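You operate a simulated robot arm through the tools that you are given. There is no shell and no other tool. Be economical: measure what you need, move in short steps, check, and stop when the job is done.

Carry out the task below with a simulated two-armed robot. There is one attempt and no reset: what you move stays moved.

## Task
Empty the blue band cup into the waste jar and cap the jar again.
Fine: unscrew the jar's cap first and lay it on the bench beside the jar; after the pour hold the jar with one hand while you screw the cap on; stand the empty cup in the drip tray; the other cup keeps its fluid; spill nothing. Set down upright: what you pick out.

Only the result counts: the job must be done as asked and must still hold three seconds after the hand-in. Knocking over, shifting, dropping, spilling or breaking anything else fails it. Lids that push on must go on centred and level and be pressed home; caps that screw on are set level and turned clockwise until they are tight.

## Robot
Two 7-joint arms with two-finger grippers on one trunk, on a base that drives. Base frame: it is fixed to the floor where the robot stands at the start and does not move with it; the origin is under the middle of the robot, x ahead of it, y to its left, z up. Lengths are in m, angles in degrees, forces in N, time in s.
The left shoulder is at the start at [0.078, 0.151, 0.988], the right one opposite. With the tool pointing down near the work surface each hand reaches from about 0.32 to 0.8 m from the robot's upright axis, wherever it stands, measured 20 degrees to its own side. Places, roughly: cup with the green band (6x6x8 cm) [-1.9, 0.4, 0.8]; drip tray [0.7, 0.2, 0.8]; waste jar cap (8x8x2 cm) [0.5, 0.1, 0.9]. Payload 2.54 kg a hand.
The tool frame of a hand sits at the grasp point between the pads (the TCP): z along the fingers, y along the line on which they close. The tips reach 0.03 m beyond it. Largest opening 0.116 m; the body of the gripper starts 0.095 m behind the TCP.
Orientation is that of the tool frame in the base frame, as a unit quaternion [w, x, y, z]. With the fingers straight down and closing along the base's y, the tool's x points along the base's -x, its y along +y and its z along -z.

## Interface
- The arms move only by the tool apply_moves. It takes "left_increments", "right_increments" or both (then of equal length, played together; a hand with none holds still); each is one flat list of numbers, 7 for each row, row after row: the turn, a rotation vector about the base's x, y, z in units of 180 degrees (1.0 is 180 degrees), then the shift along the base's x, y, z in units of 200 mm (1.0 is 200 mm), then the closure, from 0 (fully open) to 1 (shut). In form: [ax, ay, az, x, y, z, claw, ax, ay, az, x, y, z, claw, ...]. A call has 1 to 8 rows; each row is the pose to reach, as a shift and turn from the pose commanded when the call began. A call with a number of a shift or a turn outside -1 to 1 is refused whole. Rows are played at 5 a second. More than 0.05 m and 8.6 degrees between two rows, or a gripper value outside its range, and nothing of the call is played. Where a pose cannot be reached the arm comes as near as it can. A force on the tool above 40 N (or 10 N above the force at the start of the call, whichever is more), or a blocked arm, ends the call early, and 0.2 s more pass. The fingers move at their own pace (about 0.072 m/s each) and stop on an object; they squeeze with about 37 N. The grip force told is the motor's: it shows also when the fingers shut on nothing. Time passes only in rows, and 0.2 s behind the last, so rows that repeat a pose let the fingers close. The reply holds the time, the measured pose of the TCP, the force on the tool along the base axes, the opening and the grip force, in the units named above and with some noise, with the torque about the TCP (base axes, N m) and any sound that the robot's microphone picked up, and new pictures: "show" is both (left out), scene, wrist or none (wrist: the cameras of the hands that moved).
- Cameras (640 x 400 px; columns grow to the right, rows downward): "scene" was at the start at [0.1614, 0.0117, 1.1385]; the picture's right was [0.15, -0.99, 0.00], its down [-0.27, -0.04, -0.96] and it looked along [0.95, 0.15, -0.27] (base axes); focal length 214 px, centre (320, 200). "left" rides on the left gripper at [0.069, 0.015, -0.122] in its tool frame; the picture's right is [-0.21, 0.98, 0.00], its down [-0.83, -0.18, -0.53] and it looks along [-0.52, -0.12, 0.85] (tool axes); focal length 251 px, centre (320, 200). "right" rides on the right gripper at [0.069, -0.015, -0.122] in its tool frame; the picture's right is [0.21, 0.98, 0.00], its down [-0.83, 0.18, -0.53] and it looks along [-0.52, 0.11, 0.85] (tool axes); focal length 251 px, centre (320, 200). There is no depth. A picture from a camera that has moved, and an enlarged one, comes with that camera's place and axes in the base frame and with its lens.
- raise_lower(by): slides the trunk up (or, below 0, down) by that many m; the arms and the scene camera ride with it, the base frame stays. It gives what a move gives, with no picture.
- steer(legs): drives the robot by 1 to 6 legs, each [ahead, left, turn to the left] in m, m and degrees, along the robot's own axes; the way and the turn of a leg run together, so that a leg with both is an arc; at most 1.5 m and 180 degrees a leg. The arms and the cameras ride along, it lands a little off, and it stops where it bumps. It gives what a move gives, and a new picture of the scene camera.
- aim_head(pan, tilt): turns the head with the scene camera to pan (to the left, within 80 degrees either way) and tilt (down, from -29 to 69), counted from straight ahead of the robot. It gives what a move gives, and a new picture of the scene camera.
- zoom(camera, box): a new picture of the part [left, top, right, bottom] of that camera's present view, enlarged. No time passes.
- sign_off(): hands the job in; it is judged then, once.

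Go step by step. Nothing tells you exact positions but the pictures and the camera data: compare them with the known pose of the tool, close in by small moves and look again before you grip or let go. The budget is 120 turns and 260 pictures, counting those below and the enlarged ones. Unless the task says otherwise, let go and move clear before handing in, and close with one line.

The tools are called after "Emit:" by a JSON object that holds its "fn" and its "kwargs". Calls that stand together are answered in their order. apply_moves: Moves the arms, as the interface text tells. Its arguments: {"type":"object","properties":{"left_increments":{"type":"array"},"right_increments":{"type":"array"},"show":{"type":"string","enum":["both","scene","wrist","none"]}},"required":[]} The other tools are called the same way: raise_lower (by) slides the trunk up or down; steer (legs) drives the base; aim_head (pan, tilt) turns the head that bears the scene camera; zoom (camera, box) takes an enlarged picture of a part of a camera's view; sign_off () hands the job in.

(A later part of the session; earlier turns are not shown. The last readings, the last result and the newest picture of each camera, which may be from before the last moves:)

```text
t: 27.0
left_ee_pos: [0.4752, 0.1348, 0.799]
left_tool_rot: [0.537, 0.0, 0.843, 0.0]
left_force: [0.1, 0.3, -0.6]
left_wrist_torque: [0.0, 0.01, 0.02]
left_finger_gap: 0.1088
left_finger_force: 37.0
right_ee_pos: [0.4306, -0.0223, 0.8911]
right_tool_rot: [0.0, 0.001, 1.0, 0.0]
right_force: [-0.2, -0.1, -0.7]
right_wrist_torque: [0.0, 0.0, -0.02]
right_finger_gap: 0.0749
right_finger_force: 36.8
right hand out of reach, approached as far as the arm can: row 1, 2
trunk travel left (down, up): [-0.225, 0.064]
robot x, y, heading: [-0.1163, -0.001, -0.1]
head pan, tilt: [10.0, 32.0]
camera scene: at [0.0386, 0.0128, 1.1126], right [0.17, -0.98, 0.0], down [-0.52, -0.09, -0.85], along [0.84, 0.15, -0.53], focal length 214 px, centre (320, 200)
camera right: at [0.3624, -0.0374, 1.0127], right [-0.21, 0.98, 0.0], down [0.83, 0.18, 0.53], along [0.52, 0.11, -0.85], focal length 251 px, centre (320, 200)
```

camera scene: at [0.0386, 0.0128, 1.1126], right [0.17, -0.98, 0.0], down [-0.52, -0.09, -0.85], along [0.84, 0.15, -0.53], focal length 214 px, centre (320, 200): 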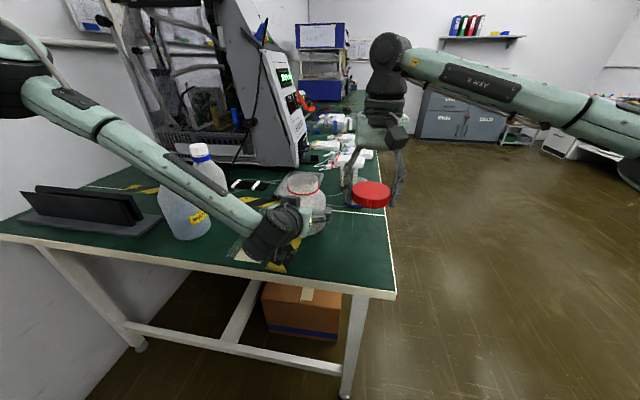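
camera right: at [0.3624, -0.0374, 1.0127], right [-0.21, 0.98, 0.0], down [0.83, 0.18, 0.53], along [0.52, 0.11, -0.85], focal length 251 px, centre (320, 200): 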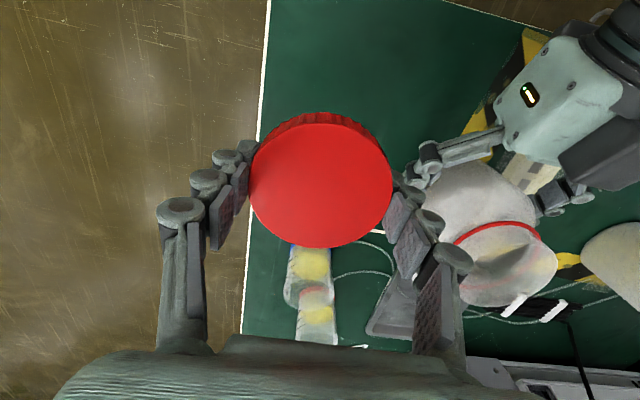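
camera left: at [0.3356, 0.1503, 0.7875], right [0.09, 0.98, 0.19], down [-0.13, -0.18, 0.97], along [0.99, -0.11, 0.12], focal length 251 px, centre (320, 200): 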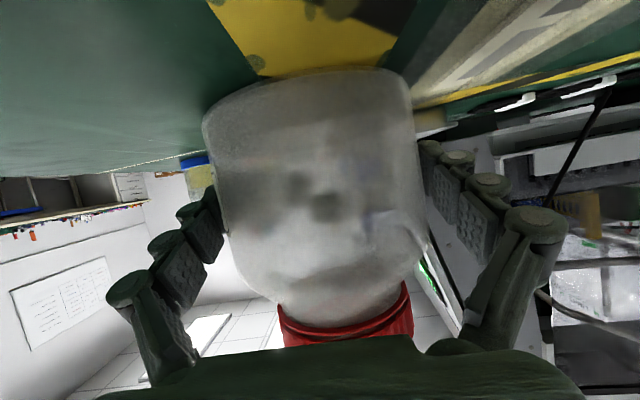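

The spot is clear and on the bench, about 2 cm in from the edge. I'll lower gently until it touches.

Emit:
{"fn": "apply_moves", "kwargs": {"right_increments": [0, 0, 0, 0, 0, -0.15, 1, 0, 0, 0, 0, 0, -0.3, 1, 0, 0, 0, 0, 0, -0.4, 1, 0, 0, 0, 0, 0, -0.45, 1, 0, 0, 0, 0, 0, -0.47, 1, 0, 0, 0, 0, 0, -0.49, 1], "show": "wrist"}}

Emit:
{"fn": "zoom", "kwargs": {"camera": "scene", "box": [320, 150, 440, 250]}}

```text
t: 28.4
left_ee_pos: [0.4763, 0.1347, 0.7986]
left_tool_rot: [0.537, 0.001, 0.843, -0.002]
left_force: [-0.3, 1.7, 0.4]
left_wrist_torque: [-0.04, 0.02, -0.01]
left_finger_gap: 0.1088
left_finger_force: 36.5
right_ee_pos: [0.4316, -0.0195, 0.797]
right_tool_rot: [0.001, 0.0, 1.0, 0.0]
right_force: [-0.3, 0.2, 0.5]
right_wrist_torque: [0.01, 0.01, -0.02]
right_finger_gap: 0.0749
right_finger_force: 37.7
trunk travel left (down, up): [-0.225, 0.064]
robot x, y, heading: [-0.1185, 0.0002, -0.1]
head pan, tilt: [10.0, 32.0]
camera right: at [0.3623, -0.0353, 0.9178], right [-0.21, 0.98, 0.0], down [0.83, 0.18, 0.53], along [0.52, 0.11, -0.85], focal length 251 px, centre (320, 200)
```

right: 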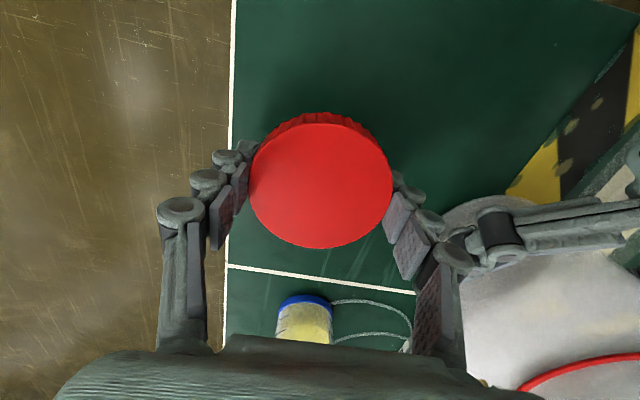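

```text
4.00 times, centred on (380, 200) of scene
camera zoom: at [0.0386, 0.0131, 1.1126], right [0.17, -0.98, 0.0], down [-0.52, -0.09, -0.85], along [0.84, 0.15, -0.53], focal length 858 px, centre (80, 200)
```

zoom: 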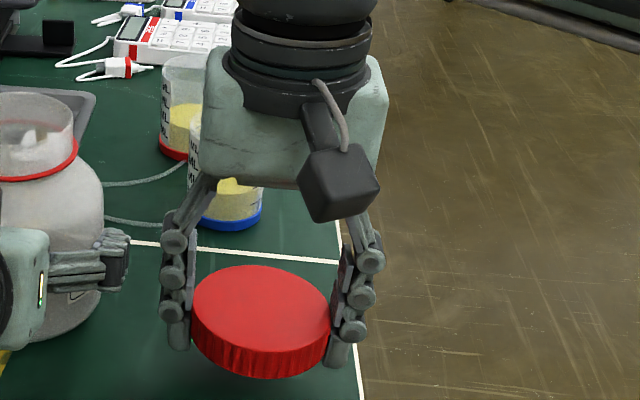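

Emit:
{"fn": "apply_moves", "kwargs": {"right_increments": [0, 0, 0, 0, 0, -0.015, 1, 0, 0, 0, 0, 0, -0.03, 1, 0, 0, 0, 0, 0, -0.045, 1, 0, 0, 0, 0, 0, -0.055, 1, 0, 0, 0, 0, 0, -0.055, 1], "show": "none"}}

Emit:
{"fn": "zoom", "kwargs": {"camera": "scene", "box": [320, 170, 420, 250]}}

```text
t: 29.6
left_ee_pos: [0.4764, 0.135, 0.7989]
left_tool_rot: [0.537, 0.0, 0.843, -0.001]
left_force: [-0.4, 0.1, -0.1]
left_wrist_torque: [-0.01, -0.03, -0.01]
left_finger_gap: 0.1088
left_finger_force: 36.6
right_ee_pos: [0.4311, -0.0206, 0.7867]
right_tool_rot: [0.001, -0.001, 1.0, 0.0]
right_force: [0.5, 0.7, 0.3]
right_wrist_torque: [-0.01, 0.02, 0.0]
right_finger_gap: 0.0748
right_finger_force: 37.1
trunk travel left (down, up): [-0.225, 0.064]
robot x, y, heading: [-0.1145, -0.0023, -0.1]
head pan, tilt: [10.0, 32.0]
```

```text
5.00 times, centred on (370, 210) of scene
camera zoom: at [0.0386, 0.0131, 1.1126], right [0.17, -0.98, 0.0], down [-0.52, -0.09, -0.85], along [0.84, 0.15, -0.53], focal length 1072 px, centre (70, 150)
```

zoom: 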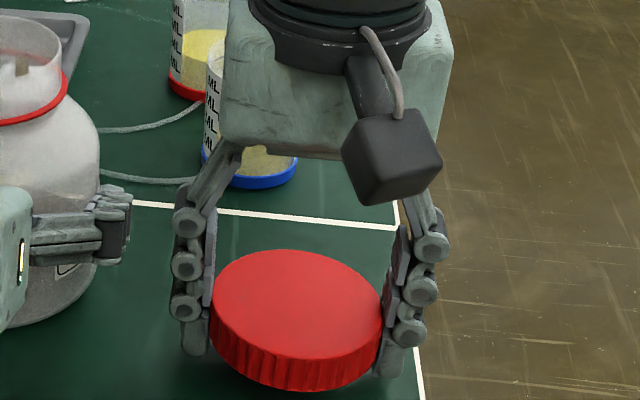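

No contact yet at 0.787; I'll keep lowering in small steps.

Emit:
{"fn": "apply_moves", "kwargs": {"right_increments": [0, 0, 0, 0, 0, -0.015, 1, 0, 0, 0, 0, 0, -0.03, 1, 0, 0, 0, 0, 0, -0.04, 1, 0, 0, 0, 0, 0, -0.05, 1, 0, 0, 0, 0, 0, -0.06, 1], "show": "none"}}

```text
t: 30.8
left_ee_pos: [0.4756, 0.1342, 0.8001]
left_tool_rot: [0.538, 0.0, 0.843, -0.001]
left_force: [0.5, -0.2, 0.9]
left_wrist_torque: [0.0, 0.0, 0.03]
left_finger_gap: 0.1086
left_finger_force: 37.5
right_ee_pos: [0.4298, -0.0199, 0.7768]
right_tool_rot: [0.001, 0.0, 1.0, 0.0]
right_force: [-3.0, 0.3, 12.2]
right_wrist_torque: [-0.44, 0.14, -0.09]
right_finger_gap: 0.0747
right_finger_force: 37.1
trunk travel left (down, up): [-0.225, 0.064]
robot x, y, heading: [-0.1175, -0.0008, 0.0]
head pan, tilt: [10.0, 32.0]
```

Contact at 12 N. I'll release with a small opening and rise straight up.

Emit:
{"fn": "apply_moves", "kwargs": {"right_increments": [0, 0, 0, 0, 0, 0.005, 0.2, 0, 0, 0, 0, 0, 0.005, 0.2, 0, 0, 0, 0, 0, 0.05, 0.2, 0, 0, 0, 0, 0, 0.15, 0.2, 0, 0, 0, 0, 0, 0.35, 0.2, 0, 0, 0, 0, 0, 0.55, 0.2]}}

Emit:
{"fn": "zoom", "kwargs": {"camera": "scene", "box": [260, 150, 420, 270]}}

```text
t: 32.2
left_ee_pos: [0.4764, 0.134, 0.7989]
left_tool_rot: [0.538, 0.001, 0.843, -0.002]
left_force: [-0.2, -1.1, 0.2]
left_wrist_torque: [0.02, -0.01, -0.01]
left_finger_gap: 0.1084
left_finger_force: 37.1
right_ee_pos: [0.4319, -0.017, 0.8829]
right_tool_rot: [-0.001, 0.0, 1.0, 0.0]
right_force: [-0.4, -0.2, 0.0]
right_wrist_torque: [0.0, -0.02, 0.01]
right_finger_gap: 0.093
right_finger_force: 0.0
trunk travel left (down, up): [-0.225, 0.064]
robot x, y, heading: [-0.1179, 0.0011, 0.1]
head pan, tilt: [10.0, 32.0]
camera scene: at [0.0384, 0.0131, 1.1125], right [0.17, -0.98, 0.0], down [-0.52, -0.09, -0.85], along [0.84, 0.15, -0.53], focal length 214 px, centre (320, 200)
camera right: at [0.3636, -0.0319, 1.0042], right [-0.21, 0.98, 0.0], down [0.83, 0.18, 0.53], along [0.52, 0.11, -0.85], focal length 251 px, centre (320, 200)
```

scene: 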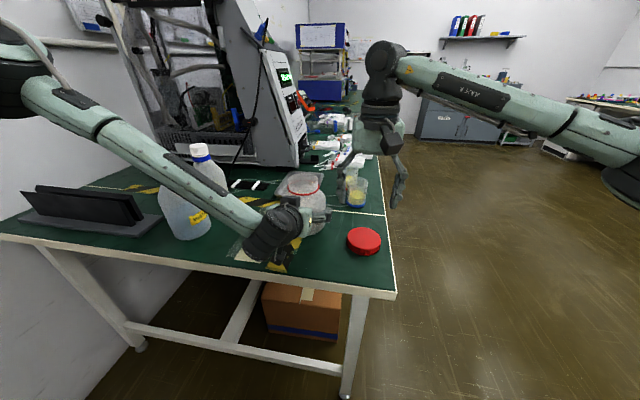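
right: 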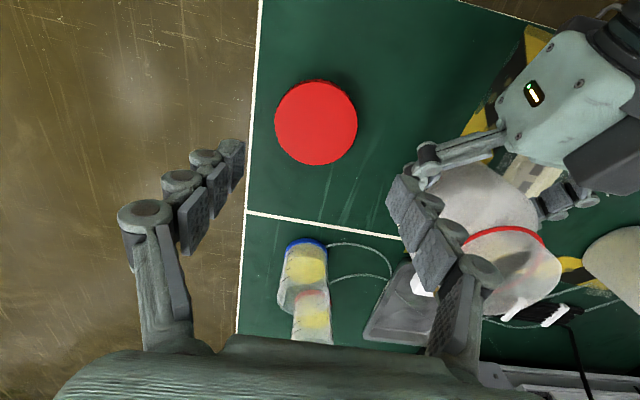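

```text
3.33 times, centred on (340, 210) of scene
camera zoom: at [0.0384, 0.0131, 1.1125], right [0.17, -0.98, 0.0], down [-0.52, -0.09, -0.85], along [0.84, 0.15, -0.53], focal length 715 px, centre (253, 167)
```

zoom: 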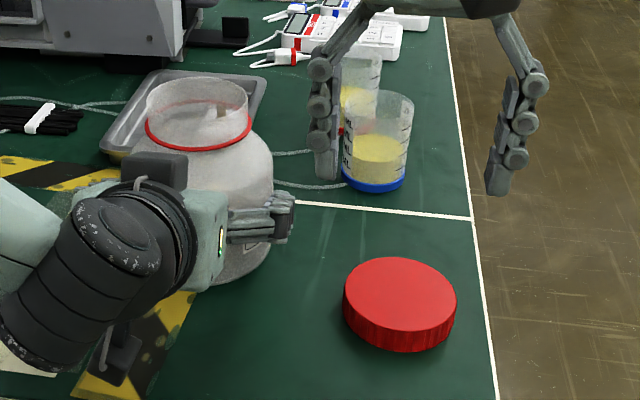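

The cap lies flat at about (0.431, −0.02), and the jar is open and held. Next I'll orient the right hand to point forward and slightly down, in two stages, for the blue cup.

Emit:
{"fn": "apply_moves", "kwargs": {"right_increments": [0, -0.0451, 0, 0.01, -0.05, 0.02, 0.2, 0, -0.0902, 0, 0.02, -0.1, 0.04, 0.2, 0, -0.1353, 0, 0.03, -0.15, 0.06, 0.2, 0, -0.1804, 0, 0.04, -0.2, 0.08, 0.2, 0, -0.2255, 0, 0.05, -0.25, 0.1, 0.2, 0, -0.2706, 0, 0.06, -0.3, 0.1, 0.2, 0, -0.3157, 0, 0.07, -0.35, 0.1, 0.2, 0, -0.361, 0, 0.08, -0.4, 0.1, 0.2], "show": "none"}}

Emit:
{"fn": "apply_moves", "kwargs": {"right_increments": [0, 0, 0.0425, 0, -0.01, 0, 0.2, 0, 0, 0.085, 0, -0.02, 0, 0.2, 0, 0, 0.1275, 0, -0.03, 0, 0.2, 0, 0, 0.17, 0, -0.04, 0, 0.2, 0, 0, 0.2125, 0, -0.05, 0, 0.2, 0, 0, 0.25, 0, -0.05, 0, 0.2]}}

```text
t: 34.0
left_ee_pos: [0.4769, 0.1346, 0.799]
left_tool_rot: [0.537, 0.0, 0.844, 0.0]
left_force: [0.4, 0.5, 0.4]
left_wrist_torque: [0.02, 0.0, -0.04]
left_finger_gap: 0.1087
left_finger_force: 37.3
right_ee_pos: [0.448, -0.1005, 0.9045]
right_tool_rot: [0.538, 0.001, 0.843, 0.0]
right_force: [0.3, 0.0, 0.2]
right_wrist_torque: [0.0, 0.0, 0.02]
right_finger_gap: 0.0928
right_finger_force: 0.1
trunk travel left (down, up): [-0.225, 0.064]
robot x, y, heading: [-0.1178, 0.0024, -0.1]
head pan, tilt: [10.0, 32.0]
```

```text
t: 35.4
left_ee_pos: [0.4763, 0.1346, 0.7993]
left_tool_rot: [0.537, -0.001, 0.844, 0.0]
left_force: [0.0, -0.1, 0.0]
left_wrist_torque: [0.01, 0.04, 0.0]
left_finger_gap: 0.1088
left_finger_force: 36.9
right_ee_pos: [0.4476, -0.1101, 0.9029]
right_tool_rot: [0.496, -0.323, 0.779, 0.207]
right_force: [-0.7, -0.6, 0.2]
right_wrist_torque: [-0.02, -0.01, -0.01]
right_finger_gap: 0.0925
right_finger_force: 0.1
trunk travel left (down, up): [-0.225, 0.064]
robot x, y, heading: [-0.117, -0.0001, 0.1]
head pan, tilt: [10.0, 32.0]
camera scene: at [0.0386, 0.013, 1.1126], right [0.17, -0.98, 0.0], down [-0.52, -0.09, -0.85], along [0.84, 0.15, -0.53], focal length 214 px, centre (320, 200)
camera right: at [0.3595, -0.22, 0.8909], right [-0.76, 0.63, -0.19], down [-0.22, 0.03, 0.97], along [0.62, 0.78, 0.12], focal length 251 px, centre (320, 200)
```

scene: 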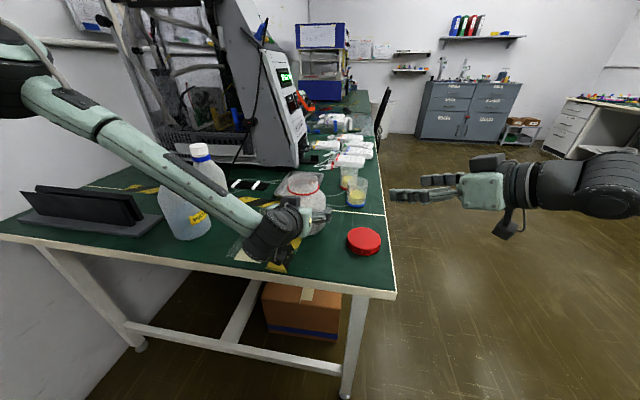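
right: 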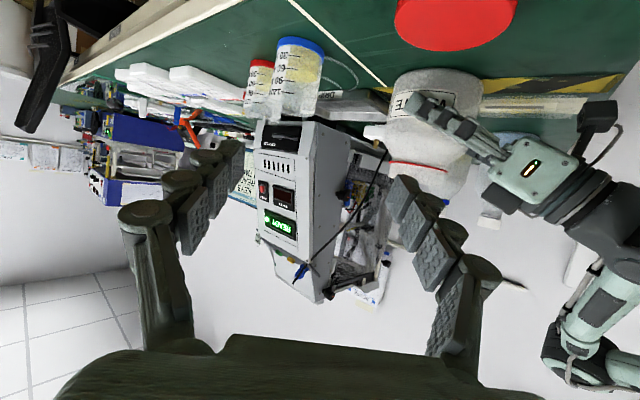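

The blue cup is near (0.604, 0.001). I'll move to a pre-grasp about 11 cm back along the approach line.

Emit:
{"fn": "apply_moves", "kwargs": {"right_increments": [0, 0, 0, 0.14, 0.067, -0.05, 0.2, 0, 0, 0, 0.28, 0.134, -0.15, 0.2, 0, 0, 0, 0.425, 0.2, -0.3, 0.2, 0, 0, 0, 0.425, 0.2, -0.3, 0.2]}}

Emit:
{"fn": "zoom", "kwargs": {"camera": "right", "box": [180, 0, 440, 240]}}

Emit:
{"fn": "zoom", "kwargs": {"camera": "scene", "box": [300, 150, 420, 250]}}

```text
t: 36.4
left_ee_pos: [0.4761, 0.135, 0.7985]
left_tool_rot: [0.537, 0.0, 0.843, 0.0]
left_force: [-1.4, 0.6, -0.4]
left_wrist_torque: [0.01, 0.03, 0.0]
left_finger_gap: 0.1084
left_finger_force: 36.7
right_ee_pos: [0.5299, -0.0695, 0.8432]
right_tool_rot: [0.496, -0.323, 0.779, 0.206]
right_force: [-0.4, -0.1, 0.4]
right_wrist_torque: [-0.02, -0.02, 0.01]
right_finger_gap: 0.0927
right_finger_force: 0.1
trunk travel left (down, up): [-0.225, 0.064]
robot x, y, heading: [-0.1203, 0.0022, -0.1]
head pan, tilt: [10.0, 32.0]
camera scene: at [0.0385, 0.013, 1.1126], right [0.17, -0.98, 0.0], down [-0.52, -0.09, -0.85], along [0.84, 0.15, -0.53], focal length 214 px, centre (320, 200)
camera right: at [0.4434, -0.18, 0.8297], right [-0.76, 0.63, -0.19], down [-0.22, 0.03, 0.97], along [0.62, 0.78, 0.12], focal length 251 px, centre (320, 200)
```

scene: 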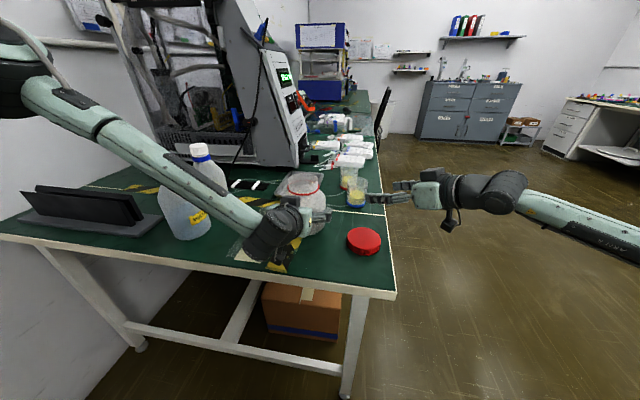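
right: 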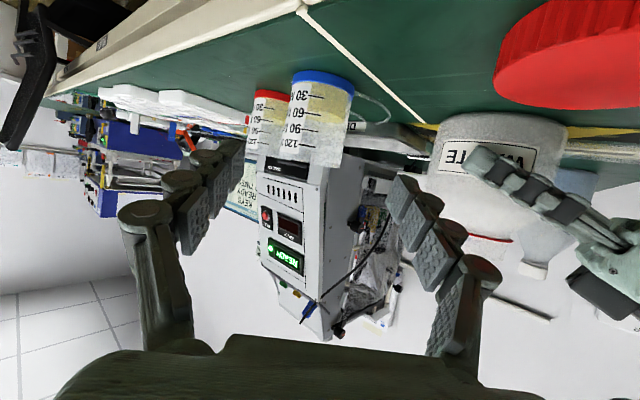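

```text
1.67 times, centred on (310, 120) of right
camera zoom: at [0.4434, -0.18, 0.8297], right [-0.76, 0.63, -0.19], down [-0.22, 0.03, 0.97], along [0.62, 0.78, 0.12], focal length 419 px, centre (337, 333)
```

zoom: 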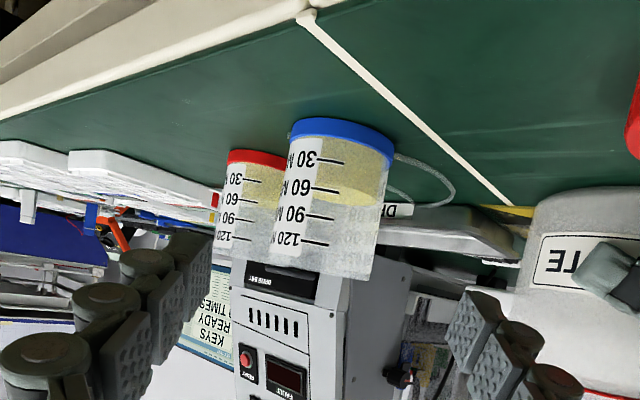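

```text
4.00 times, centred on (360, 200) of scene
camera zoom: at [0.0385, 0.013, 1.1126], right [0.17, -0.98, 0.0], down [-0.52, -0.09, -0.85], along [0.84, 0.15, -0.53], focal length 858 px, centre (160, 200)
```

zoom: 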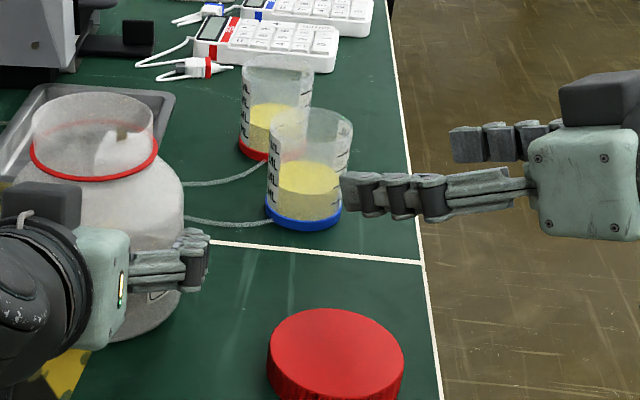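

The cup is centred within 5 mm of the hand axis. I'll slide in around it.

Emit:
{"fn": "apply_moves", "kwargs": {"right_increments": [0, 0, 0, 0.1, 0.085, -0.055, 0.2, 0, 0, 0, 0.2, 0.175, -0.11, 0.2, 0, 0, 0, 0.3, 0.265, -0.17, 0.2, 0, 0, 0, 0.3885, 0.3535, -0.225, 0.2]}}

Emit:
{"fn": "zoom", "kwargs": {"camera": "scene", "box": [300, 150, 420, 250]}}

```text
t: 37.4
left_ee_pos: [0.4762, 0.1339, 0.7995]
left_tool_rot: [0.537, 0.0, 0.844, -0.001]
left_force: [0.1, 0.6, -0.1]
left_wrist_torque: [-0.02, 0.0, -0.02]
left_finger_gap: 0.1087
left_finger_force: 36.5
right_ee_pos: [0.6133, 0.0003, 0.7993]
right_tool_rot: [0.496, -0.324, 0.779, 0.206]
right_force: [-0.3, 0.3, -0.2]
right_wrist_torque: [0.01, 0.0, -0.02]
right_finger_gap: 0.0928
right_finger_force: 0.0
trunk travel left (down, up): [-0.225, 0.064]
robot x, y, heading: [-0.122, 0.0002, 0.2]
head pan, tilt: [10.0, 32.0]
camera scene: at [0.0386, 0.0131, 1.1126], right [0.17, -0.98, 0.0], down [-0.52, -0.09, -0.85], along [0.84, 0.15, -0.53], focal length 214 px, centre (320, 200)
camera right: at [0.5241, -0.1093, 0.7872], right [-0.75, 0.63, -0.19], down [-0.22, 0.03, 0.97], along [0.62, 0.78, 0.12], focal length 251 px, centre (320, 200)
```

scene: 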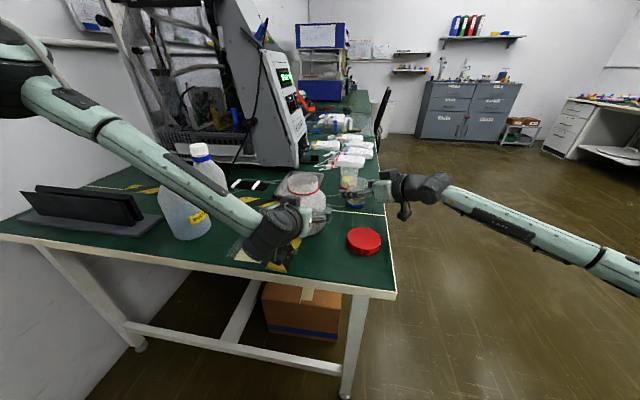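
right: 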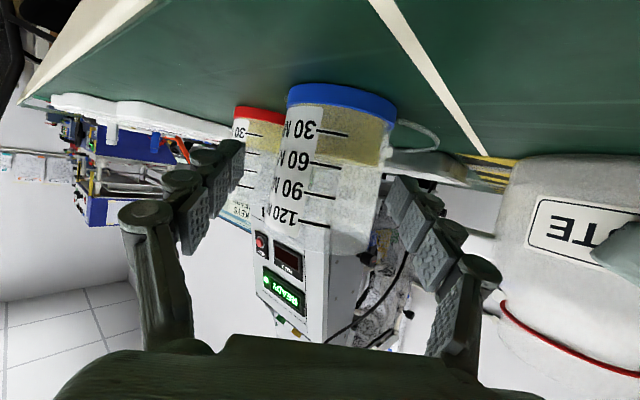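

```text
4.00 times, centred on (360, 200) of scene
camera zoom: at [0.0386, 0.0131, 1.1126], right [0.17, -0.98, 0.0], down [-0.52, -0.09, -0.85], along [0.84, 0.15, -0.53], focal length 858 px, centre (160, 200)
```

zoom: 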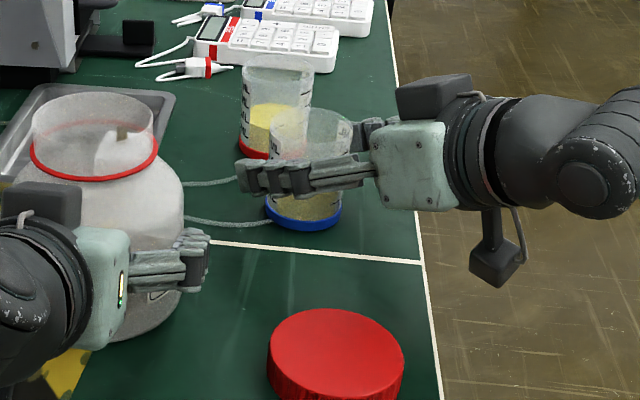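

The cup sits between the pads at the right depth. I'll close on it and lift a little.

Emit:
{"fn": "apply_moves", "kwargs": {"right_increments": [0, 0, 0, 0, 0, 0, 1, 0, 0, 0, 0, 0, 0, 1, 0, 0, 0, 0, 0, 0, 1, 0, 0, 0, 0, 0, 0, 1], "show": "wrist"}}

```text
t: 38.4
left_ee_pos: [0.4759, 0.1336, 0.7996]
left_tool_rot: [0.537, 0.0, 0.843, -0.001]
left_force: [0.1, 0.6, 0.1]
left_wrist_torque: [0.01, 0.03, -0.03]
left_finger_gap: 0.1087
left_finger_force: 37.0
right_ee_pos: [0.6111, 0.0011, 0.8]
right_tool_rot: [0.497, -0.322, 0.779, 0.206]
right_force: [-0.3, 1.3, 1.1]
right_wrist_torque: [0.01, 0.01, 0.02]
right_finger_gap: 0.0552
right_finger_force: 36.8
trunk travel left (down, up): [-0.225, 0.064]
robot x, y, heading: [-0.1171, -0.0003, -0.0]
head pan, tilt: [10.0, 32.0]
camera right: at [0.5237, -0.1092, 0.7876], right [-0.76, 0.63, -0.19], down [-0.22, 0.03, 0.97], along [0.62, 0.78, 0.12], focal length 251 px, centre (320, 200)
```

right: 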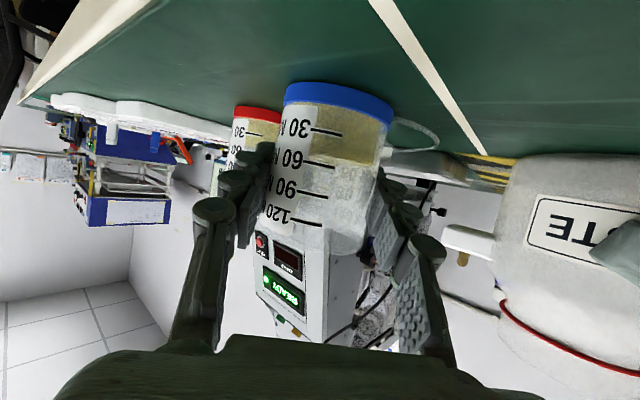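

The cup is gripped (gap 0.055) with its fluid level undisturbed. I'll lift straight up.

Emit:
{"fn": "apply_moves", "kwargs": {"right_increments": [0, 0, 0, 0, 0, 0.05, 1, 0, 0, 0, 0, 0, 0.15, 1, 0, 0, 0, 0, 0, 0.3, 1, 0, 0, 0, 0, 0, 0.45, 1, 0, 0, 0, 0, 0, 0.6, 1, 0, 0, 0, 0, 0, 0.7, 1, 0, 0, 0, 0, 0, 0.74, 1]}}

```text
t: 40.0
left_ee_pos: [0.4757, 0.135, 0.7995]
left_tool_rot: [0.537, 0.0, 0.843, -0.001]
left_force: [-0.6, -0.2, 0.0]
left_wrist_torque: [-0.02, 0.01, 0.04]
left_finger_gap: 0.1086
left_finger_force: 37.2
right_ee_pos: [0.6095, -0.0004, 0.9475]
right_tool_rot: [0.497, -0.322, 0.779, 0.206]
right_force: [-0.3, -0.5, -0.2]
right_wrist_torque: [0.0, 0.04, 0.01]
right_finger_gap: 0.055
right_finger_force: 37.0
trunk travel left (down, up): [-0.225, 0.064]
robot x, y, heading: [-0.1195, 0.0029, -0.1]
head pan, tilt: [10.0, 32.0]
camera scene: at [0.0385, 0.0131, 1.1126], right [0.17, -0.98, 0.0], down [-0.52, -0.09, -0.85], along [0.84, 0.15, -0.53], focal length 214 px, centre (320, 200)
camera right: at [0.5218, -0.1109, 0.9352], right [-0.76, 0.63, -0.19], down [-0.22, 0.03, 0.97], along [0.62, 0.78, 0.12], focal length 251 px, centre (320, 200)
```

scene: 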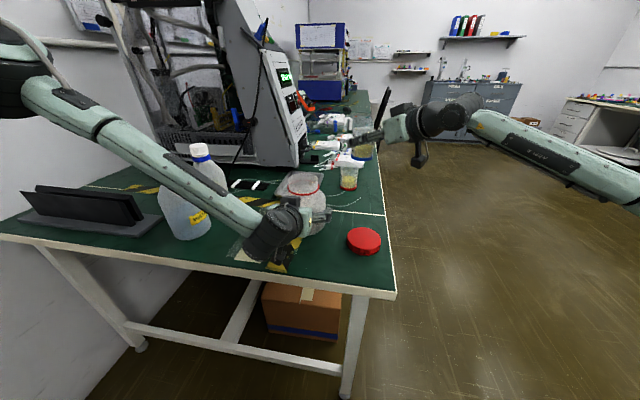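
right: 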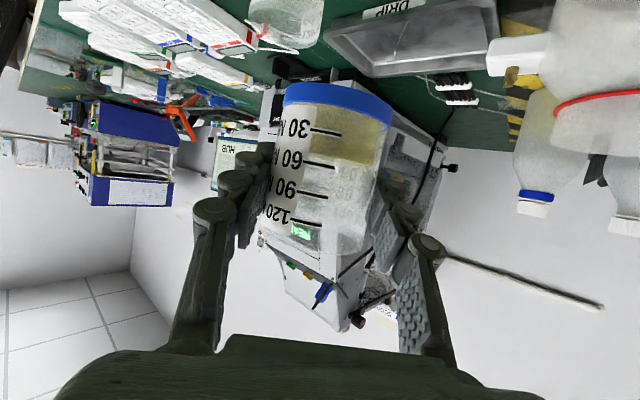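

Lifted cleanly. I'll carry it upright to the pour position beside and above the jar neck.

Emit:
{"fn": "apply_moves", "kwargs": {"right_increments": [0, 0, 0, -0.05, 0.06, 0, 1, 0, 0, 0, -0.14, 0.17, 0, 1, 0, 0, 0, -0.23, 0.3, 0, 1, 0, 0, 0, -0.33, 0.42, 0, 1, 0, 0, 0, -0.41, 0.53, 0, 1, 0, 0, 0, -0.465, 0.595, 0, 1]}}

Emit:
{"fn": "zoom", "kwargs": {"camera": "scene", "box": [250, 110, 400, 240]}}

```text
t: 41.4
left_ee_pos: [0.4754, 0.1347, 0.7983]
left_tool_rot: [0.537, 0.0, 0.844, -0.001]
left_force: [-1.5, 0.6, -0.8]
left_wrist_torque: [0.03, 0.01, 0.04]
left_finger_gap: 0.1083
left_finger_force: 36.7
right_ee_pos: [0.5146, 0.1207, 0.9469]
right_tool_rot: [0.497, -0.322, 0.779, 0.206]
right_force: [0.0, -0.1, -0.8]
right_wrist_torque: [-0.01, -0.01, 0.0]
right_finger_gap: 0.0549
right_finger_force: 37.0
trunk travel left (down, up): [-0.225, 0.064]
robot x, y, heading: [-0.1196, -0.001, 0.1]
head pan, tilt: [10.0, 32.0]
camera scene: at [0.0385, 0.0131, 1.1126], right [0.17, -0.98, 0.0], down [-0.52, -0.09, -0.85], along [0.84, 0.15, -0.53], focal length 214 px, centre (320, 200)
camera right: at [0.4265, 0.0105, 0.9354], right [-0.75, 0.63, -0.19], down [-0.22, 0.03, 0.97], along [0.62, 0.78, 0.12], focal length 251 px, centre (320, 200)
```

scene: 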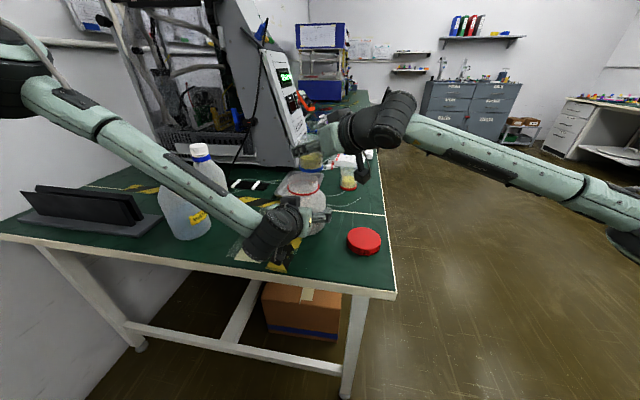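
right: 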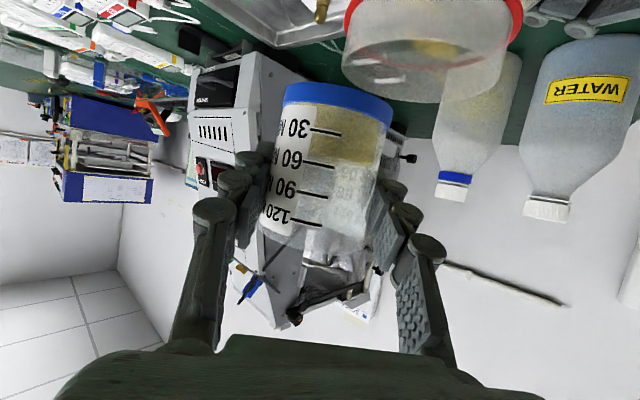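

```text
3.08 times, centred on (325, 175) of scene
camera zoom: at [0.0385, 0.0131, 1.1126], right [0.17, -0.98, 0.0], down [-0.52, -0.09, -0.85], along [0.84, 0.15, -0.53], focal length 660 px, centre (305, 277)
```

zoom: 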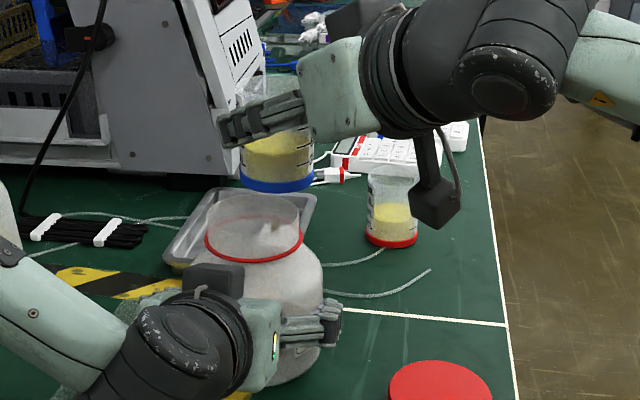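

The cup is above and behind the neck. I'll begin the roll to 48°, short of flowing, and check the alignment.

Emit:
{"fn": "apply_moves", "kwargs": {"right_increments": [-0.0285, -0.0285, 0.0188, 0, 0, 0, 1, -0.057, -0.057, 0.0376, 0, 0, 0, 1, -0.0855, -0.0855, 0.0564, 0, 0, 0, 1, -0.114, -0.114, 0.0752, 0, 0, -0.02, 1, -0.1425, -0.1425, 0.094, 0, 0, -0.04, 1, -0.171, -0.171, 0.1128, 0.01, -0.005, -0.06, 1]}}

Emit:
{"fn": "zoom", "kwargs": {"camera": "scene", "box": [270, 130, 350, 200]}}

```text
t: 42.8
left_ee_pos: [0.4755, 0.133, 0.7986]
left_tool_rot: [0.537, 0.0, 0.843, -0.001]
left_force: [-1.8, -0.5, 0.3]
left_wrist_torque: [0.01, -0.03, 0.05]
left_finger_gap: 0.1089
left_finger_force: 37.1
right_ee_pos: [0.5183, 0.1194, 0.9343]
right_tool_rot: [-0.536, 0.612, -0.581, 0.015]
right_force: [-0.3, 0.2, 0.2]
right_wrist_torque: [0.05, -0.02, -0.01]
right_finger_gap: 0.0549
right_finger_force: 37.5
trunk travel left (down, up): [-0.225, 0.064]
robot x, y, heading: [-0.1215, -0.0028, -0.1]
head pan, tilt: [10.0, 32.0]
camera scene: at [0.0384, 0.0131, 1.1126], right [0.17, -0.98, 0.0], down [-0.52, -0.09, -0.85], along [0.84, 0.15, -0.53], focal length 214 px, centre (320, 200)
camera right: at [0.4738, -0.013, 0.9531], right [-0.61, 0.09, -0.79], down [-0.74, 0.3, 0.6], along [0.29, 0.95, -0.12], focal length 251 px, centre (320, 200)
```

scene: 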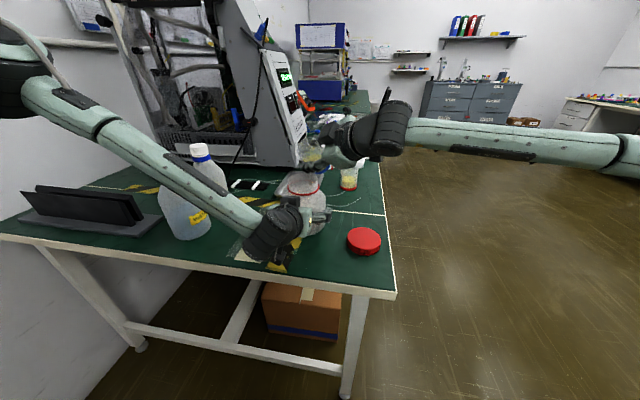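
right: 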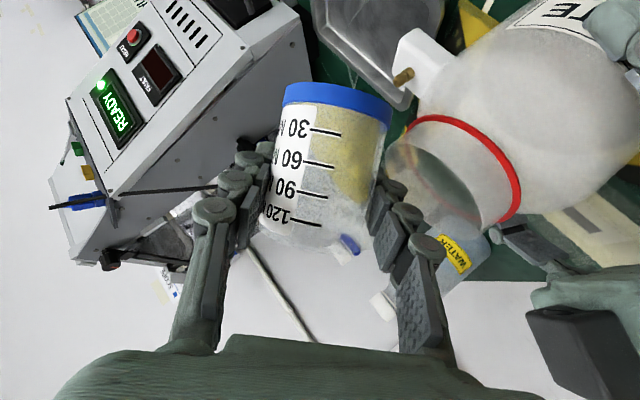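

```text
5.71 times, centred on (310, 165) of scene
camera zoom: at [0.0384, 0.0131, 1.1126], right [0.17, -0.98, 0.0], down [-0.52, -0.09, -0.85], along [0.84, 0.15, -0.53], focal length 1226 px, centre (377, 400)
```

zoom: 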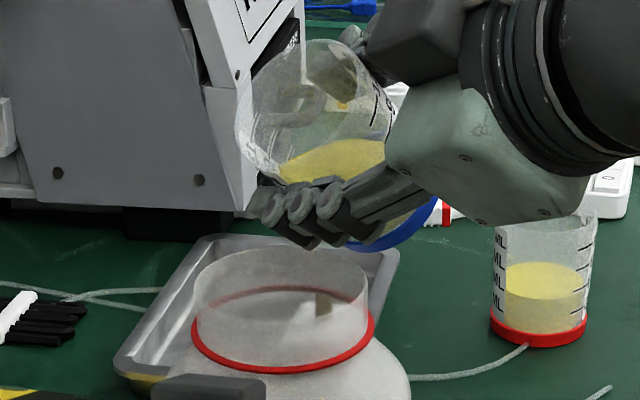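

The roll works and the lip is over the neck. I'll raise 2 cm for finger clearance and pour slowly from 52° to 80°.

Emit:
{"fn": "apply_moves", "kwargs": {"right_increments": [-0.0071, -0.0071, 0.0047, 0.01, -0.015, 0.05, 1, -0.0143, -0.0143, 0.0094, 0.02, -0.03, 0.09, 1, -0.0285, -0.0285, 0.0188, 0.02, -0.035, 0.09, 1, -0.0428, -0.0428, 0.0282, 0.02, -0.035, 0.09, 1, -0.057, -0.057, 0.0376, 0.02, -0.035, 0.09, 1, -0.0713, -0.0713, 0.047, 0.02, -0.035, 0.09, 1, -0.0855, -0.0855, 0.0564, 0.02, -0.035, 0.09, 1]}}

Emit:
{"fn": "zoom", "kwargs": {"camera": "scene", "box": [270, 130, 350, 200]}}

```text
t: 44.4
left_ee_pos: [0.4758, 0.1339, 0.7987]
left_tool_rot: [0.537, -0.001, 0.844, 0.0]
left_force: [-1.1, -0.5, 0.2]
left_wrist_torque: [0.03, -0.02, 0.01]
left_finger_gap: 0.1085
left_finger_force: 36.5
right_ee_pos: [0.523, 0.1117, 0.9519]
right_tool_rot: [-0.522, 0.72, -0.44, 0.125]
right_force: [0.3, 0.0, -0.6]
right_wrist_torque: [0.01, -0.03, 0.0]
right_finger_gap: 0.0549
right_finger_force: 37.1
trunk travel left (down, up): [-0.225, 0.064]
robot x, y, heading: [-0.1191, 0.0047, -0.1]
head pan, tilt: [10.0, 32.0]
camera scene: at [0.0385, 0.0131, 1.1126], right [0.17, -0.98, 0.0], down [-0.52, -0.09, -0.85], along [0.84, 0.15, -0.53], focal length 214 px, centre (320, 200)
camera right: at [0.4924, -0.0191, 0.9965], right [-0.37, -0.23, -0.9], down [-0.91, 0.28, 0.3], along [0.18, 0.93, -0.31], focal length 251 px, centre (320, 200)
```

scene: 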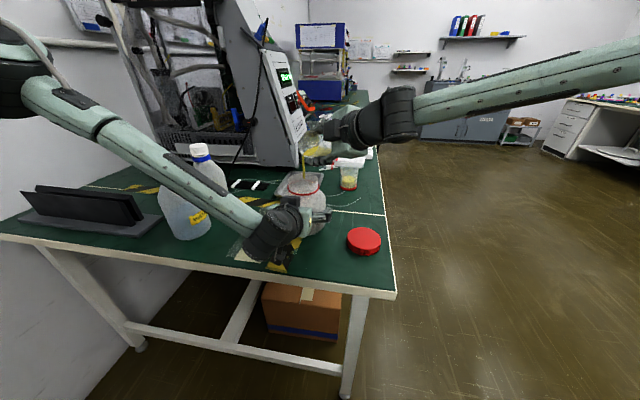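
right: 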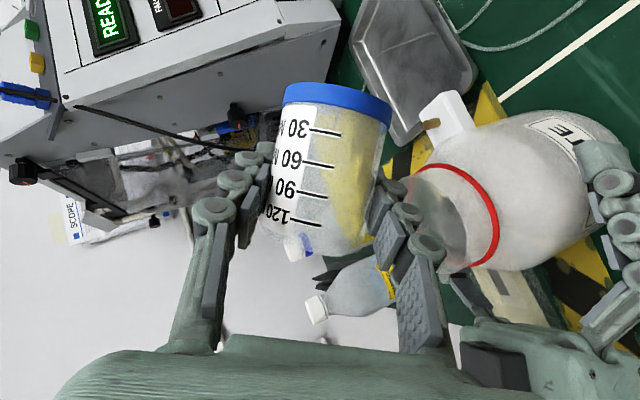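

```text
5.71 times, centred on (310, 165) of scene
camera zoom: at [0.0385, 0.0131, 1.1126], right [0.17, -0.98, 0.0], down [-0.52, -0.09, -0.85], along [0.84, 0.15, -0.53], focal length 1226 px, centre (377, 400)
```

zoom: 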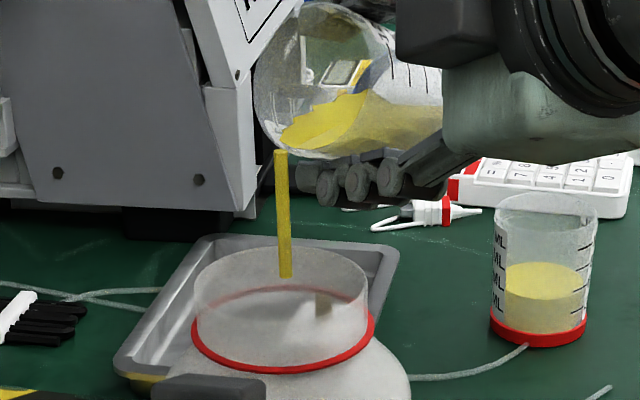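

The stream falls cleanly into the neck. I'll continue rolling while tracking the lip.

Emit:
{"fn": "apply_moves", "kwargs": {"right_increments": [0, 0, 0, 0, 0, 0, 1, -0.0143, -0.0143, 0.0094, 0, 0, 0, 1, -0.0285, -0.0285, 0.0188, -0.005, 0.005, 0, 1, -0.0428, -0.0428, 0.0282, -0.01, 0.01, 0, 1, -0.057, -0.057, 0.0376, -0.015, 0.015, 0, 1, -0.0713, -0.0713, 0.047, -0.02, 0.02, 0, 1, -0.0855, -0.0855, 0.0564, -0.025, 0.025, 0, 1, -0.0998, -0.0998, 0.0658, -0.03, 0.03, 0, 1], "show": "wrist"}}

Emit:
{"fn": "zoom", "kwargs": {"camera": "scene", "box": [270, 130, 350, 200]}}

```text
t: 46.2
left_ee_pos: [0.4771, 0.1347, 0.7994]
left_tool_rot: [0.537, 0.0, 0.843, -0.001]
left_force: [-0.4, 1.5, 0.7]
left_wrist_torque: [0.02, -0.02, 0.01]
left_finger_gap: 0.1087
left_finger_force: 37.1
right_ee_pos: [0.517, 0.1169, 0.9528]
right_tool_rot: [-0.476, 0.805, -0.254, 0.249]
right_force: [0.0, -0.8, -1.2]
right_wrist_torque: [0.01, 0.03, 0.03]
right_finger_gap: 0.0549
right_finger_force: 36.8
trunk travel left (down, up): [-0.225, 0.064]
robot x, y, heading: [-0.1174, -0.0023, -0.2]
head pan, tilt: [10.0, 32.0]
camera right: at [0.4927, 0.0001, 1.0275], right [-0.01, -0.55, -0.84], down [-0.99, 0.11, -0.07], along [0.13, 0.83, -0.54], focal length 251 px, centre (320, 200)
```

right: 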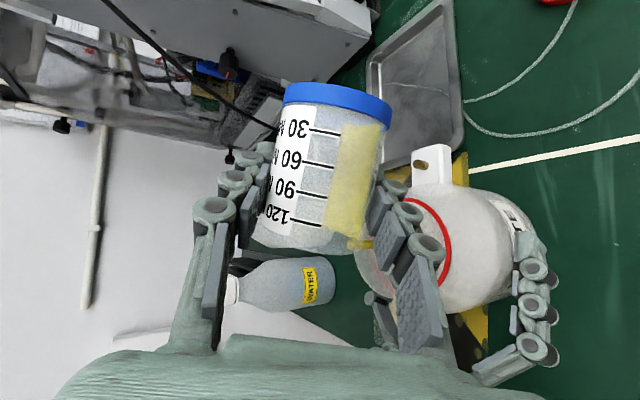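

```text
5.71 times, centred on (310, 165) of scene
camera zoom: at [0.0385, 0.0131, 1.1126], right [0.17, -0.98, 0.0], down [-0.52, -0.09, -0.85], along [0.84, 0.15, -0.53], focal length 1226 px, centre (377, 400)
```

zoom: 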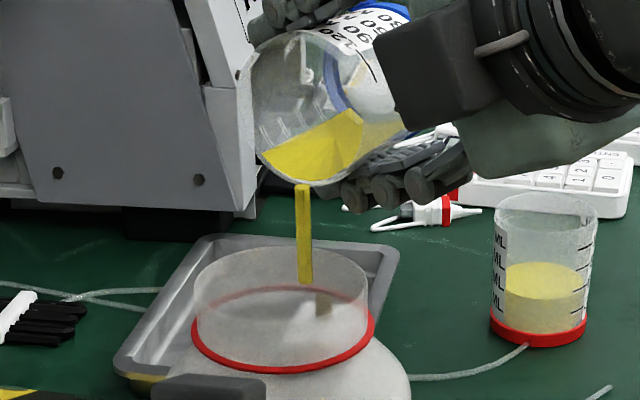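

Going well; I'll continue the roll.

Emit:
{"fn": "apply_moves", "kwargs": {"right_increments": [-0.0143, -0.0143, 0.0094, -0.005, 0.003, 0, 1, -0.0285, -0.0285, 0.0188, -0.01, 0.006, 0, 1, -0.0428, -0.0428, 0.0282, -0.015, 0.01, 0, 1, -0.057, -0.057, 0.0376, -0.02, 0.013, 0, 1, -0.0713, -0.0713, 0.047, -0.025, 0.016, 0, 1, -0.0855, -0.0855, 0.0564, -0.03, 0.02, 0, 1, -0.0998, -0.0998, 0.0658, -0.035, 0.023, 0, 1, -0.114, -0.114, 0.0752, -0.04, 0.026, 0, 1], "show": "wrist"}}

Emit:
{"fn": "zoom", "kwargs": {"camera": "scene", "box": [270, 130, 350, 200]}}

```text
t: 48.0
left_ee_pos: [0.4762, 0.135, 0.7991]
left_tool_rot: [0.537, 0.0, 0.844, -0.001]
left_force: [-2.1, 1.6, 0.0]
left_wrist_torque: [0.02, -0.05, 0.01]
left_finger_gap: 0.1085
left_finger_force: 37.3
right_ee_pos: [0.4939, 0.1538, 0.9759]
right_tool_rot: [-0.379, 0.848, -0.035, 0.368]
right_force: [0.3, 0.1, -0.7]
right_wrist_torque: [-0.02, -0.01, -0.02]
right_finger_gap: 0.0549
right_finger_force: 37.1
right hand out of reach, approached as far as the arm can: row 6, 7, 8
trunk travel left (down, up): [-0.225, 0.064]
robot x, y, heading: [-0.1167, -0.0034, 0.0]
head pan, tilt: [10.0, 32.0]
camera right: at [0.4619, 0.0651, 1.0799], right [0.37, -0.77, -0.52], down [-0.91, -0.18, -0.38], along [0.2, 0.62, -0.76], focal length 251 px, centre (320, 200)
```

right: 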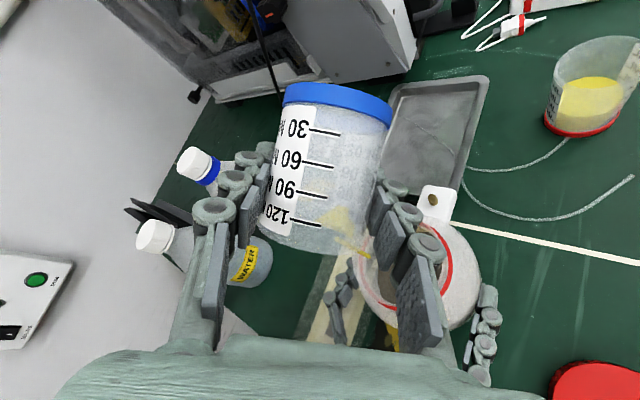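

```text
5.71 times, centred on (310, 165) of scene
camera zoom: at [0.0384, 0.0131, 1.1126], right [0.17, -0.98, 0.0], down [-0.52, -0.09, -0.85], along [0.84, 0.15, -0.53], focal length 1226 px, centre (377, 400)
```

zoom: 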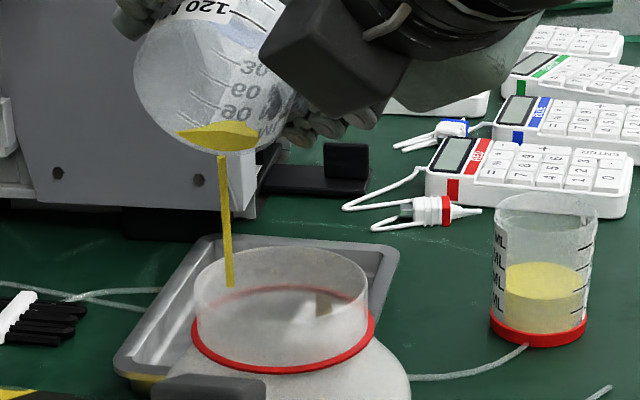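

The roll hit a joint limit at the end and the hand drifted left, though the stream is still inside the neck. I'll roll back 12° to re-centre the lip, and let it drain.

Emit:
{"fn": "apply_moves", "kwargs": {"right_increments": [0.0143, 0.0143, -0.0094, 0.005, -0.005, 0, 1, 0.0285, 0.0285, -0.0188, 0.01, -0.01, 0, 1, 0.0428, 0.0428, -0.0282, 0.01, -0.013, 0, 1], "show": "wrist"}}

Emit:
{"fn": "zoom", "kwargs": {"camera": "scene", "box": [270, 130, 350, 200]}}

```text
t: 48.8
left_ee_pos: [0.4766, 0.1337, 0.7981]
left_tool_rot: [0.537, 0.001, 0.843, -0.001]
left_force: [0.1, 0.2, -0.4]
left_wrist_torque: [-0.04, -0.02, 0.02]
left_finger_gap: 0.1085
left_finger_force: 37.6
right_ee_pos: [0.4969, 0.1481, 0.9749]
right_tool_rot: [-0.426, 0.836, -0.111, 0.327]
right_force: [0.4, -0.3, -0.3]
right_wrist_torque: [-0.04, 0.0, 0.02]
right_finger_gap: 0.0548
right_finger_force: 37.2
trunk travel left (down, up): [-0.225, 0.064]
robot x, y, heading: [-0.1188, 0.0032, 0.0]
head pan, tilt: [10.0, 32.0]
camera right: at [0.4705, 0.0473, 1.0691], right [0.26, -0.7, -0.67], down [-0.95, -0.07, -0.29], along [0.16, 0.71, -0.68], focal length 251 px, centre (320, 200)
```

right: 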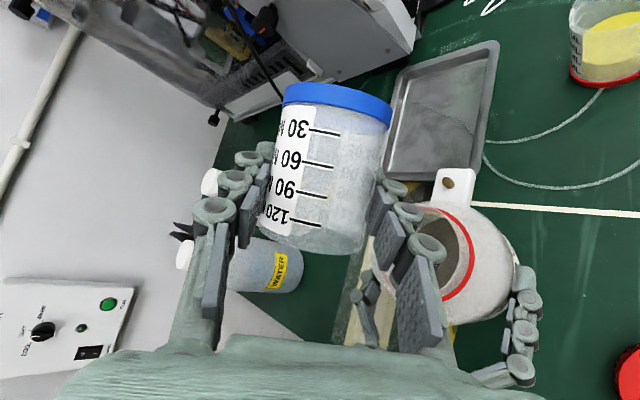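

```text
5.71 times, centred on (310, 165) of scene
camera zoom: at [0.0385, 0.013, 1.1126], right [0.17, -0.98, 0.0], down [-0.52, -0.09, -0.85], along [0.84, 0.15, -0.53], focal length 1226 px, centre (377, 400)
```

zoom: 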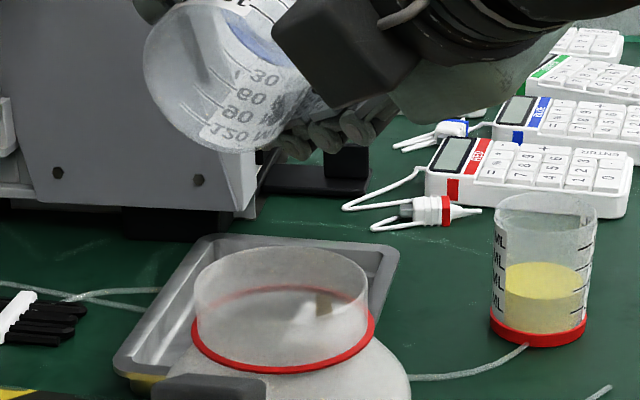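

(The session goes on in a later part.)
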